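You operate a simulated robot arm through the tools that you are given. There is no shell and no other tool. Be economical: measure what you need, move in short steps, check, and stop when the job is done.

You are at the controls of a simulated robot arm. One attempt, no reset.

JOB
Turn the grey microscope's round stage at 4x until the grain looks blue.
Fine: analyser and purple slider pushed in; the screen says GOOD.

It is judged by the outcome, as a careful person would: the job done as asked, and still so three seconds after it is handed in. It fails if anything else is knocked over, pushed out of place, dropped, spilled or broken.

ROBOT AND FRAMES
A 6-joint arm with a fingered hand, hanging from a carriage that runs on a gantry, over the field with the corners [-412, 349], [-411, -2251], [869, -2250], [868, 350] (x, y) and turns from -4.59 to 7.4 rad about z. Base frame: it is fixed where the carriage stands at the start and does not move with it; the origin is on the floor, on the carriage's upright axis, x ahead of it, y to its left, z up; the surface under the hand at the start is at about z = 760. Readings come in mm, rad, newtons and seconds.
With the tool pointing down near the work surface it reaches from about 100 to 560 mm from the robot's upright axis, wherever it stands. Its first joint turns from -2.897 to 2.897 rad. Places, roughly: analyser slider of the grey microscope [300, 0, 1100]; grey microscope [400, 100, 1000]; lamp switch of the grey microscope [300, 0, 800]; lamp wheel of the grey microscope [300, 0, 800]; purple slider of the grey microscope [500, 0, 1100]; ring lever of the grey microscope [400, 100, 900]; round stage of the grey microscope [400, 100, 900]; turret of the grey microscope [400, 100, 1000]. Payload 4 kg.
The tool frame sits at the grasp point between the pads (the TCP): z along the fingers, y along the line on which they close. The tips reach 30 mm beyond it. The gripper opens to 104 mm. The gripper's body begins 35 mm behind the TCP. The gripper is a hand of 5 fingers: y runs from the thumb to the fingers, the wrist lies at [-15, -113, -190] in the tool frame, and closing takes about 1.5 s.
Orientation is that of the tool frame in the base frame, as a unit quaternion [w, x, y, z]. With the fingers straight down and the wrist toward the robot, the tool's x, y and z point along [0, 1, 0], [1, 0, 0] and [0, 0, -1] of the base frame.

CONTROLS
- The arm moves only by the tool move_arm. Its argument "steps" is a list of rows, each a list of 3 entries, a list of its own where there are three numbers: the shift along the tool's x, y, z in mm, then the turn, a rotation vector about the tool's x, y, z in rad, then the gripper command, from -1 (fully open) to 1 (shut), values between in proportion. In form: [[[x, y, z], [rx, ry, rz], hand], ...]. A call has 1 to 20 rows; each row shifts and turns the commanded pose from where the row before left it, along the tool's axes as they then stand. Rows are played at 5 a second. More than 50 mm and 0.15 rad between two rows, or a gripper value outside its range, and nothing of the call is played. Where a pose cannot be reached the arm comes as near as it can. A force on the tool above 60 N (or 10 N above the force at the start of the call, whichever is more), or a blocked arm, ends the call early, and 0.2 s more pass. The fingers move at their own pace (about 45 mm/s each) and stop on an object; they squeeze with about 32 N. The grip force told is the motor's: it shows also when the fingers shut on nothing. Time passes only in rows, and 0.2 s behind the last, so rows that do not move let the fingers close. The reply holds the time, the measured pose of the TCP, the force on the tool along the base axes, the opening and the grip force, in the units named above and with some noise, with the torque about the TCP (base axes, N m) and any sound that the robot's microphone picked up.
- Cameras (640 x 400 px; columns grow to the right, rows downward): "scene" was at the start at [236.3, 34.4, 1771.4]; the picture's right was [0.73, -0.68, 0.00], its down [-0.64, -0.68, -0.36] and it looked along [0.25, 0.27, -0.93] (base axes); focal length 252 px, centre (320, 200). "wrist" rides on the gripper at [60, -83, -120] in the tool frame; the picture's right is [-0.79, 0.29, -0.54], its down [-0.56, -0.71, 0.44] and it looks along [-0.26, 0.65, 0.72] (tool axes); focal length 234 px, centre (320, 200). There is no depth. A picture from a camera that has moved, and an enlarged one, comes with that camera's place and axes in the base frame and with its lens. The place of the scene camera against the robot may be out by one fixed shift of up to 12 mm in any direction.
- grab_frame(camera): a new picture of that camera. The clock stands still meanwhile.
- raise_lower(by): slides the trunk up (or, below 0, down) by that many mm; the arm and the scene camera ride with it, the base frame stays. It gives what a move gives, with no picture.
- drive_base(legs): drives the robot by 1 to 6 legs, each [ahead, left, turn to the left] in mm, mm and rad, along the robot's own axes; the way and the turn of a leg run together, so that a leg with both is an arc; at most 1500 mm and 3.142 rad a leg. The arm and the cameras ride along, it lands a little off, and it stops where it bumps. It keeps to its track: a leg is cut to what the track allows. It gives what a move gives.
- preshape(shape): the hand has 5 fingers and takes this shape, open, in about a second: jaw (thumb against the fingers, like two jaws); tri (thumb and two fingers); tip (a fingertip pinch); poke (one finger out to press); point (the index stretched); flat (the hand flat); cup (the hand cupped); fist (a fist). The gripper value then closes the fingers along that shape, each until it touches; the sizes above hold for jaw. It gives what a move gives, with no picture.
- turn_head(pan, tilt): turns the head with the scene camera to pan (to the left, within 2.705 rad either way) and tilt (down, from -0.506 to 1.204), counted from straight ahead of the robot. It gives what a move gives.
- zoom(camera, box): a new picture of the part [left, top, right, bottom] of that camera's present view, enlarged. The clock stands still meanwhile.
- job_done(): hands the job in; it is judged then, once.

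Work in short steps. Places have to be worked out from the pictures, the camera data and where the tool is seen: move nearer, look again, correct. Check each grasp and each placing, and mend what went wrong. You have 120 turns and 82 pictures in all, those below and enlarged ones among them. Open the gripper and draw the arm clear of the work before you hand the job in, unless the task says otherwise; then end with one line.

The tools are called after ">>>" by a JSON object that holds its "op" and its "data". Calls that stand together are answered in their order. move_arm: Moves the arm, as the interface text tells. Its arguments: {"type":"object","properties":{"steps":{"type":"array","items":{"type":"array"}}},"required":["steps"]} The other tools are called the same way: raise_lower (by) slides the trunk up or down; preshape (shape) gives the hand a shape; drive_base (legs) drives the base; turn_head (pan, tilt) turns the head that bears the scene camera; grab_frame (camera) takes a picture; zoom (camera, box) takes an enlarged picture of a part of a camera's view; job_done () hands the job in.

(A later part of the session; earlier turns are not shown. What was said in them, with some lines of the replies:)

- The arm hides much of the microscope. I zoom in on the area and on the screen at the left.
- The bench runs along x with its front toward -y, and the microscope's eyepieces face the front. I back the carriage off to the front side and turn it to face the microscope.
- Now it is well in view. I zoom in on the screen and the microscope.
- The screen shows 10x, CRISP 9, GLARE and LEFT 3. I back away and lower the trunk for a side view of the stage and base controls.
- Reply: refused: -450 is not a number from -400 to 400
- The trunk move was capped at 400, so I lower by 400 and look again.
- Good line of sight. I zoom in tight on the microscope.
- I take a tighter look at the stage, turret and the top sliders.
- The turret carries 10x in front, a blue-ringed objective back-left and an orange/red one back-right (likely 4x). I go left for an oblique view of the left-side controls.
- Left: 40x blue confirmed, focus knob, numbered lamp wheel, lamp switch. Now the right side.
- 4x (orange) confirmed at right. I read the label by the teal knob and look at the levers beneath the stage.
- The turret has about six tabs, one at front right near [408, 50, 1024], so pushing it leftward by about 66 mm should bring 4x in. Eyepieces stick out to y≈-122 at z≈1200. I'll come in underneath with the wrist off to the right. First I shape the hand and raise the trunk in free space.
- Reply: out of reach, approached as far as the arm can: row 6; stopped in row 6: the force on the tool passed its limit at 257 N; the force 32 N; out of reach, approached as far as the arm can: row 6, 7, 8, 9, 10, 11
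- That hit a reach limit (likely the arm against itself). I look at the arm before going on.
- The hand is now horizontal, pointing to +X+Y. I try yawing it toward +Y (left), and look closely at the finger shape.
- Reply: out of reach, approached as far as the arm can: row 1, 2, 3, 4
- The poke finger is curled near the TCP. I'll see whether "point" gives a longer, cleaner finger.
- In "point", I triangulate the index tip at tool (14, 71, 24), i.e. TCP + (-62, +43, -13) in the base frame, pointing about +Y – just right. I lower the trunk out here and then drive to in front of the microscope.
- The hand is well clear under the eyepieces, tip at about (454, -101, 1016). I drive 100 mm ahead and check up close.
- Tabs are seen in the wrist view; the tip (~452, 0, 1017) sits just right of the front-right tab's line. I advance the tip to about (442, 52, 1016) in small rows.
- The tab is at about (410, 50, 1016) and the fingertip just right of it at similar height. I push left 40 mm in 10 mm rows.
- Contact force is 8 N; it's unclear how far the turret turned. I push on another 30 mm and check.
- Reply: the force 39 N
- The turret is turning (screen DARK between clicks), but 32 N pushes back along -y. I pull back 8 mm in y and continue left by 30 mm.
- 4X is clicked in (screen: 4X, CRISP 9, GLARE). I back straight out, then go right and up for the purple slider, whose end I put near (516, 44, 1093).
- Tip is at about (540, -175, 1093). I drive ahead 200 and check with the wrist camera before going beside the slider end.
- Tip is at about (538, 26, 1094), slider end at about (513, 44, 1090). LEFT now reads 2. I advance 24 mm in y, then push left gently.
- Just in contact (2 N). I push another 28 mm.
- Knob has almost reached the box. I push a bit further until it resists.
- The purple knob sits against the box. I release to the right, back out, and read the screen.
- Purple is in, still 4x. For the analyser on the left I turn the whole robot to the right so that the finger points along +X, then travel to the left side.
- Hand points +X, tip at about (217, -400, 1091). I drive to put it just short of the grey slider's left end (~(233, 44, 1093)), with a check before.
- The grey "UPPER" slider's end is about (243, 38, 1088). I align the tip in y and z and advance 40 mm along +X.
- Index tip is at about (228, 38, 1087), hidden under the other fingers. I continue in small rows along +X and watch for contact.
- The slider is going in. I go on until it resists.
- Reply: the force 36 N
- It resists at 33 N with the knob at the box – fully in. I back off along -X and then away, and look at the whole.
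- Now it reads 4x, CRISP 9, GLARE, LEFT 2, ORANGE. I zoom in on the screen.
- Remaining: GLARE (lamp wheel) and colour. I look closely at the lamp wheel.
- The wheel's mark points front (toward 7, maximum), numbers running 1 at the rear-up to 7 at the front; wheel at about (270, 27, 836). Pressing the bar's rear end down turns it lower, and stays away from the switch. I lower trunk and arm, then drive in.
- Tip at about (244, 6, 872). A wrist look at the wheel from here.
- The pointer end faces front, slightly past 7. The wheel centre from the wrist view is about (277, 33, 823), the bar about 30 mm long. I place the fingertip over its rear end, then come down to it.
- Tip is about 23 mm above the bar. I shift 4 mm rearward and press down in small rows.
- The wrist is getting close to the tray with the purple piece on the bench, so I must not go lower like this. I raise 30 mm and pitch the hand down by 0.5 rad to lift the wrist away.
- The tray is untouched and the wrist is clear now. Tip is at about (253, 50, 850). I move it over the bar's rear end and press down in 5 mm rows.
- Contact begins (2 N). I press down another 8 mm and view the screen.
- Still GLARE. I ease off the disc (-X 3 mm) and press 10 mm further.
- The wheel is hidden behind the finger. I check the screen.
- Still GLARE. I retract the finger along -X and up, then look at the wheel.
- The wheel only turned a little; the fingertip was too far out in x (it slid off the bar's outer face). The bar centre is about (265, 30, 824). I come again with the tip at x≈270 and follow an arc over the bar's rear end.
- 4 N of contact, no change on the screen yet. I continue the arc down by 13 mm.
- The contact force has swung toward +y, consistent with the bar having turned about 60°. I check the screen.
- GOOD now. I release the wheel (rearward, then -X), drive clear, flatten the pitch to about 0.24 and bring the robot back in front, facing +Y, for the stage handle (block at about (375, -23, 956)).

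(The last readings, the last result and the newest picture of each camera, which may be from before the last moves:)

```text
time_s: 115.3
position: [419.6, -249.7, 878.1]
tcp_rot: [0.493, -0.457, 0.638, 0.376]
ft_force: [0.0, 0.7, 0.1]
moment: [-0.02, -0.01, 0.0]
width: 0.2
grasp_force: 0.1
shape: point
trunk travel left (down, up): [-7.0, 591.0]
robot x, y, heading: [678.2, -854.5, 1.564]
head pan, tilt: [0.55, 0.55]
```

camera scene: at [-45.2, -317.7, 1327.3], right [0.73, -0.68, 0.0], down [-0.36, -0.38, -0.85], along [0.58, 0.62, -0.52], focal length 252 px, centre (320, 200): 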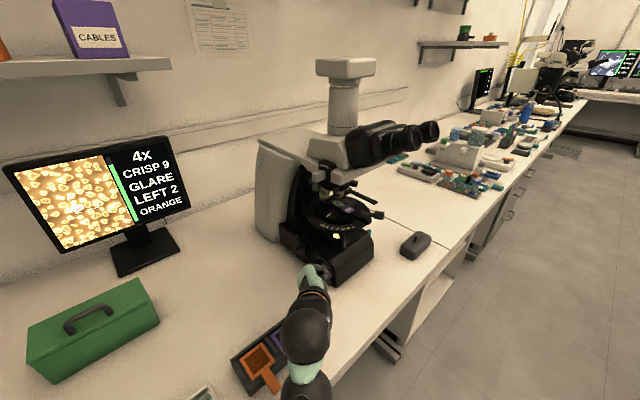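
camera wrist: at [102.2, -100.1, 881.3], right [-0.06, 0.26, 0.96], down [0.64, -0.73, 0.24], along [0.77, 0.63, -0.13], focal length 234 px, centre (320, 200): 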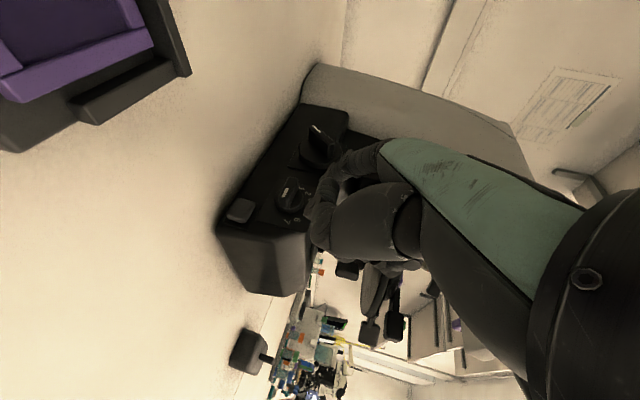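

Now I raise the trunk 103 mm so that the tip sits at z≈962, and look.

>>> {"op": "raise_lower", "data": {"by": 103}}

>>> {"op": "drive_base", "data": {"legs": [[85, 14, 0]]}}

>>> {"op": "turn_head", "data": {"pan": 0.62, "tilt": 0.6}}

>>> {"op": "zoom", "data": {"camera": "scene", "box": [240, 120, 400, 240]}}

```text
time_s: 116.7
position: [418.1, -249.7, 980.0]
tcp_rot: [0.493, -0.457, 0.639, 0.374]
ft_force: [-0.2, -0.2, 0.1]
moment: [0.01, -0.02, -0.02]
width: 0.1
grasp_force: 0.1
shape: point
trunk travel left (down, up): [-110.0, 488.0]
robot x, y, heading: [677.0, -852.0, 1.56]
head pan, tilt: [0.55, 0.55]
```

```text
time_s: 117.8
position: [403.7, -165.4, 981.1]
tcp_rot: [0.492, -0.458, 0.638, 0.375]
ft_force: [-0.7, 0.1, 0.0]
moment: [-0.02, 0.0, -0.01]
width: 0.3
grasp_force: 0.1
shape: point
trunk travel left (down, up): [-110.0, 488.0]
robot x, y, heading: [666.5, -771.1, 1.568]
head pan, tilt: [0.55, 0.55]
```

```text
time_s: 118.4
position: [404.7, -165.3, 980.5]
tcp_rot: [0.492, -0.458, 0.639, 0.375]
ft_force: [-0.6, 0.6, 0.6]
moment: [0.01, 0.04, 0.0]
width: 0.0
grasp_force: 0.2
shape: point
trunk travel left (down, up): [-110.0, 488.0]
robot x, y, heading: [661.9, -767.7, 1.567]
head pan, tilt: [0.62, 0.6]
```

```text
3.33 times, centred on (320, 180) of scene
camera zoom: at [612.1, -502.5, 1426.0], right [0.82, 0.58, 0.0], down [0.33, -0.46, -0.83], along [-0.48, 0.67, -0.56], focal length 841 px, centre (320, 267)
```

zoom: 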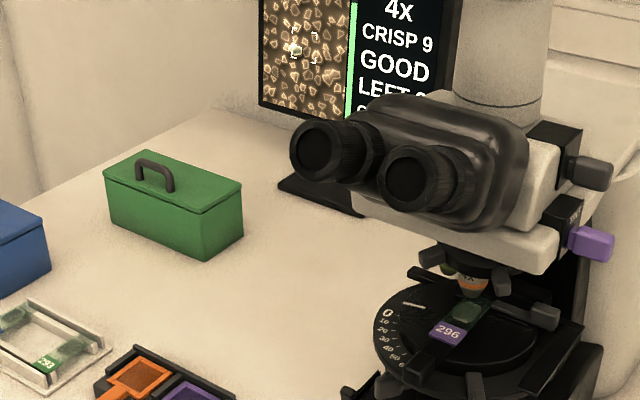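

Tip is at about (342, -125, 963), to the left of the handle block. I drive 110 mm ahead and check with the wrist camera.

>>> {"op": "drive_base", "data": {"legs": [[110, 0, 0]]}}

>>> {"op": "zoom", "data": {"camera": "wrist", "box": [220, 90, 380, 250]}}

```text
time_s: 119.6
position: [403.1, -54.2, 980.7]
tcp_rot: [0.491, -0.458, 0.639, 0.376]
ft_force: [-0.3, -0.3, 0.2]
moment: [0.03, 0.03, 0.01]
width: 0.2
grasp_force: 0.1
shape: point
trunk travel left (down, up): [-110.0, 488.0]
robot x, y, heading: [666.3, -656.7, 1.568]
head pan, tilt: [0.62, 0.6]
```

```text
2.50 times, centred on (300, 170) of wrist
camera zoom: at [443.1, -201.8, 947.4], right [-0.35, -0.25, 0.9], down [0.85, 0.31, 0.42], along [-0.39, 0.92, 0.1], focal length 585 px, centre (370, 275)
```

zoom: 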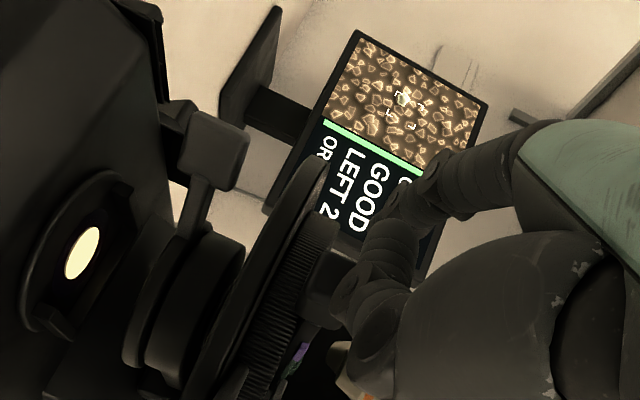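

The wrist camera conveniently sees the screen too. The handle block is at about (376, -23, 956), the tip at (341, -14, 963) just left of it. I push it right by about 45 mm.

>>> {"op": "move_arm", "data": {"steps": [[[-1, -9.5, 2.85], [0, 0, 0], -1], [[-1, -9.5, 2.85], [0, 0, 0], -1], [[-1, -9.5, 2.85], [0, 0, 0], -1], [[-1, -9.5, 2.85], [0, 0, 0], -1], [[-0.6, -5, 1.4], [0, 0, 0], -1], [[0, 0, 0], [0, 0, 0], -1]]}}

>>> {"op": "zoom", "data": {"camera": "wrist", "box": [220, 90, 380, 250]}}

```text
time_s: 121.0
position: [449.9, -53.4, 981.6]
tcp_rot: [0.492, -0.458, 0.638, 0.376]
ft_force: [0.2, 0.0, -0.6]
moment: [0.02, -0.02, 0.01]
width: 0.1
grasp_force: 0.1
shape: point
trunk travel left (down, up): [-110.0, 488.0]
robot x, y, heading: [664.5, -658.6, 1.568]
head pan, tilt: [0.62, 0.6]
```

```text
2.50 times, centred on (300, 170) of wrist
camera zoom: at [488.9, -201.6, 947.8], right [-0.35, -0.25, 0.9], down [0.85, 0.31, 0.42], along [-0.39, 0.92, 0.1], focal length 585 px, centre (370, 275)
```

zoom: 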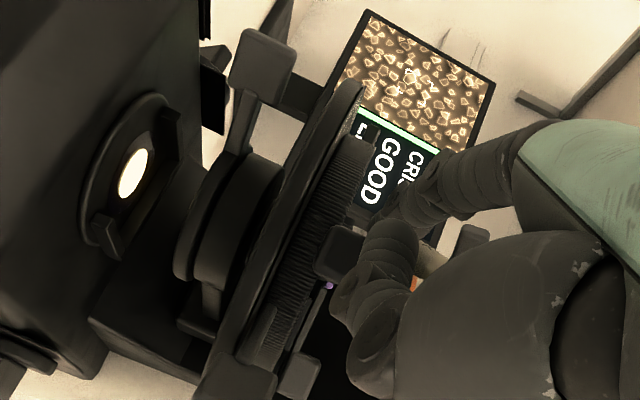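

No force but the block moved to x≈407 (about 19°). I go on along the arc to about 55°, slightly raised to pass over the ring lever's paddle.

>>> {"op": "move_arm", "data": {"steps": [[[-3.4, -9.8, 4.5], [0, 0, 0], -1], [[-1.5, -9.9, 5.0], [0, 0, 0], -1], [[-1.5, -9.9, 5.0], [0, 0, 0], -1], [[-2.5, -7.4, 9.4], [0, 0, 0], -1], [[-2.5, -7.4, 9.4], [0, 0, 0], -1], [[0, 0, 0], [0, 0, 0], -1]]}}

>>> {"op": "zoom", "data": {"camera": "wrist", "box": [220, 70, 380, 230]}}

```text
time_s: 122.4
position: [502.5, -33.8, 984.4]
tcp_rot: [0.492, -0.458, 0.639, 0.375]
ft_force: [-0.7, -0.3, -0.2]
moment: [0.03, 0.0, 0.02]
width: 0.0
grasp_force: 0.0
shape: point
trunk travel left (down, up): [-110.0, 488.0]
robot x, y, heading: [662.8, -660.4, 1.566]
head pan, tilt: [0.62, 0.6]
```

```text
2.50 times, centred on (300, 150) of wrist
camera zoom: at [541.1, -182.2, 950.1], right [-0.35, -0.25, 0.9], down [0.85, 0.32, 0.42], along [-0.39, 0.92, 0.1], focal length 585 px, centre (370, 325)
```

zoom: 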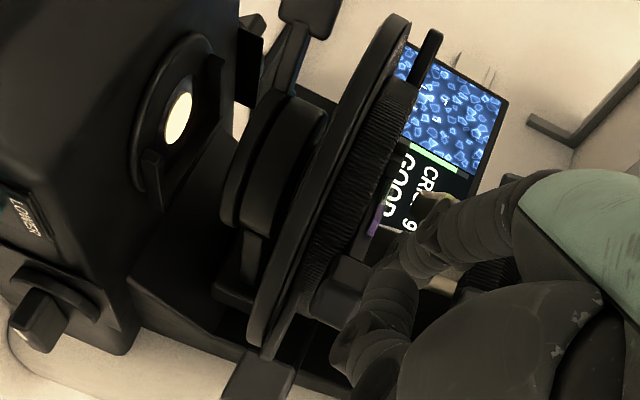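

The view turned blue. I ease the finger left off the handle and withdraw straight back, then read the screen.

>>> {"op": "move_arm", "data": {"steps": [[[0.8, 7.6, -2.3], [0, 0, 0], -1], [[4.3, -6, -18.6], [0, 0, 0], -1], [[4.3, -6, -18.6], [0, 0, 0], -1], [[4.3, -6, -18.6], [0, 0, 0], -1], [[0, 0, 0], [0, 0, 0], -1]]}}

>>> {"op": "drive_base", "data": {"legs": [[-350, 0, 0], [0, 900, 0]]}}

>>> {"op": "turn_head", "data": {"pan": -0.55, "tilt": 0.5}}

>>> {"op": "grab_frame", "data": {"camera": "scene"}}

```text
time_s: 123.6
position: [493.0, -92.3, 983.2]
tcp_rot: [0.492, -0.458, 0.639, 0.375]
ft_force: [-0.8, -0.7, 0.3]
moment: [-0.04, 0.02, 0.0]
width: 0.4
grasp_force: 0.0
shape: point
trunk travel left (down, up): [-110.0, 488.0]
robot x, y, heading: [665.2, -654.2, 1.566]
head pan, tilt: [0.62, 0.6]
```

```text
time_s: 130.2
position: [-405.5, -431.9, 981.8]
tcp_rot: [0.493, -0.456, 0.64, 0.374]
ft_force: [0.2, 0.3, 0.7]
moment: [0.0, -0.01, -0.01]
width: 0.0
grasp_force: 0.0
shape: point
trunk travel left (down, up): [-110.0, 488.0]
robot x, y, heading: [-239.9, -998.1, 1.563]
head pan, tilt: [0.62, 0.6]
```

```text
time_s: 131.6
position: [-404.0, -430.1, 982.9]
tcp_rot: [0.492, -0.457, 0.64, 0.374]
ft_force: [0.7, -0.9, -0.5]
moment: [-0.01, -0.01, 0.02]
width: 0.0
grasp_force: 0.0
shape: point
trunk travel left (down, up): [-110.0, 488.0]
robot x, y, heading: [-236.5, -995.4, 1.559]
head pan, tilt: [-0.55, 0.499]
```

```text
6 pictures are left
camera scene: at [-189.3, -725.8, 1435.1], right [0.85, -0.53, 0.0], down [-0.25, -0.41, -0.88], along [0.46, 0.74, -0.48], focal length 252 px, centre (320, 200)
```

scene: 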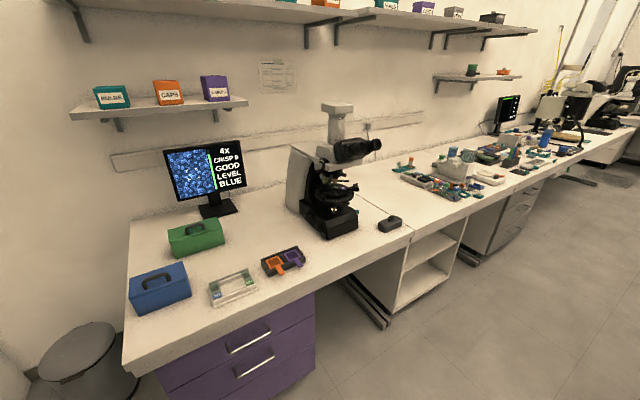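

The screen shows 4X, GOOD, LEVEL, BLUE. One zoom to confirm it and the surroundings.

>>> {"op": "zoom", "data": {"camera": "scene", "box": [155, 130, 255, 215]}}

>>> {"op": "zoom", "data": {"camera": "scene", "box": [200, 110, 420, 300]}}

```text
4.71 times, centred on (205, 172) of scene
camera zoom: at [-189.3, -725.8, 1435.1], right [0.85, -0.53, 0.0], down [-0.25, -0.41, -0.88], along [0.46, 0.74, -0.48], focal length 1187 px, centre (861, 329)
```

zoom: 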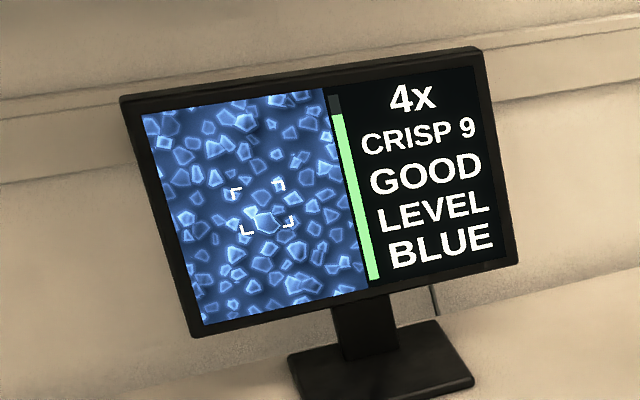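

```text
2.11 times, centred on (310, 205) of scene
camera zoom: at [-189.3, -725.8, 1435.1], right [0.85, -0.53, 0.0], down [-0.25, -0.41, -0.88], along [0.46, 0.74, -0.48], focal length 531 px, centre (341, 190)
```

zoom: 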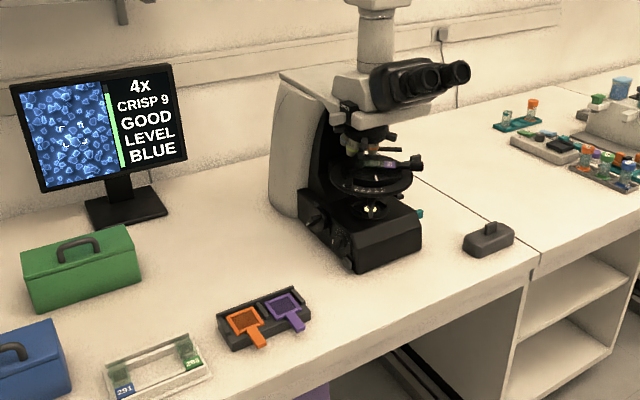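

Everything reads as wanted: 4x, CRISP 9, GOOD, LEVEL, BLUE. Nothing else was disturbed and the arm is clear. I open the hand and hand the job in.

>>> {"op": "preshape", "data": {"shape": "jaw"}}

>>> {"op": "job_done", "data": {}}

```text
time_s: 132.5
position: [-403.4, -431.2, 983.0]
tcp_rot: [0.493, -0.455, 0.64, 0.374]
ft_force: [0.2, 0.2, -0.5]
moment: [-0.02, 0.03, 0.01]
width: 103.6
grasp_force: 0.0
shape: jaw
trunk travel left (down, up): [-110.0, 488.0]
robot x, y, heading: [-242.5, -995.1, 1.559]
head pan, tilt: [-0.55, 0.499]
```

```text
The job is handed in.
```

The grey microscope is at 4x with the analyser and purple slider pushed in, the lamp turned down to clear the glare, and the round stage turned until the grain looks blue; the screen reads 4x, CRISP 9, GOOD, LEVEL, BLUE.
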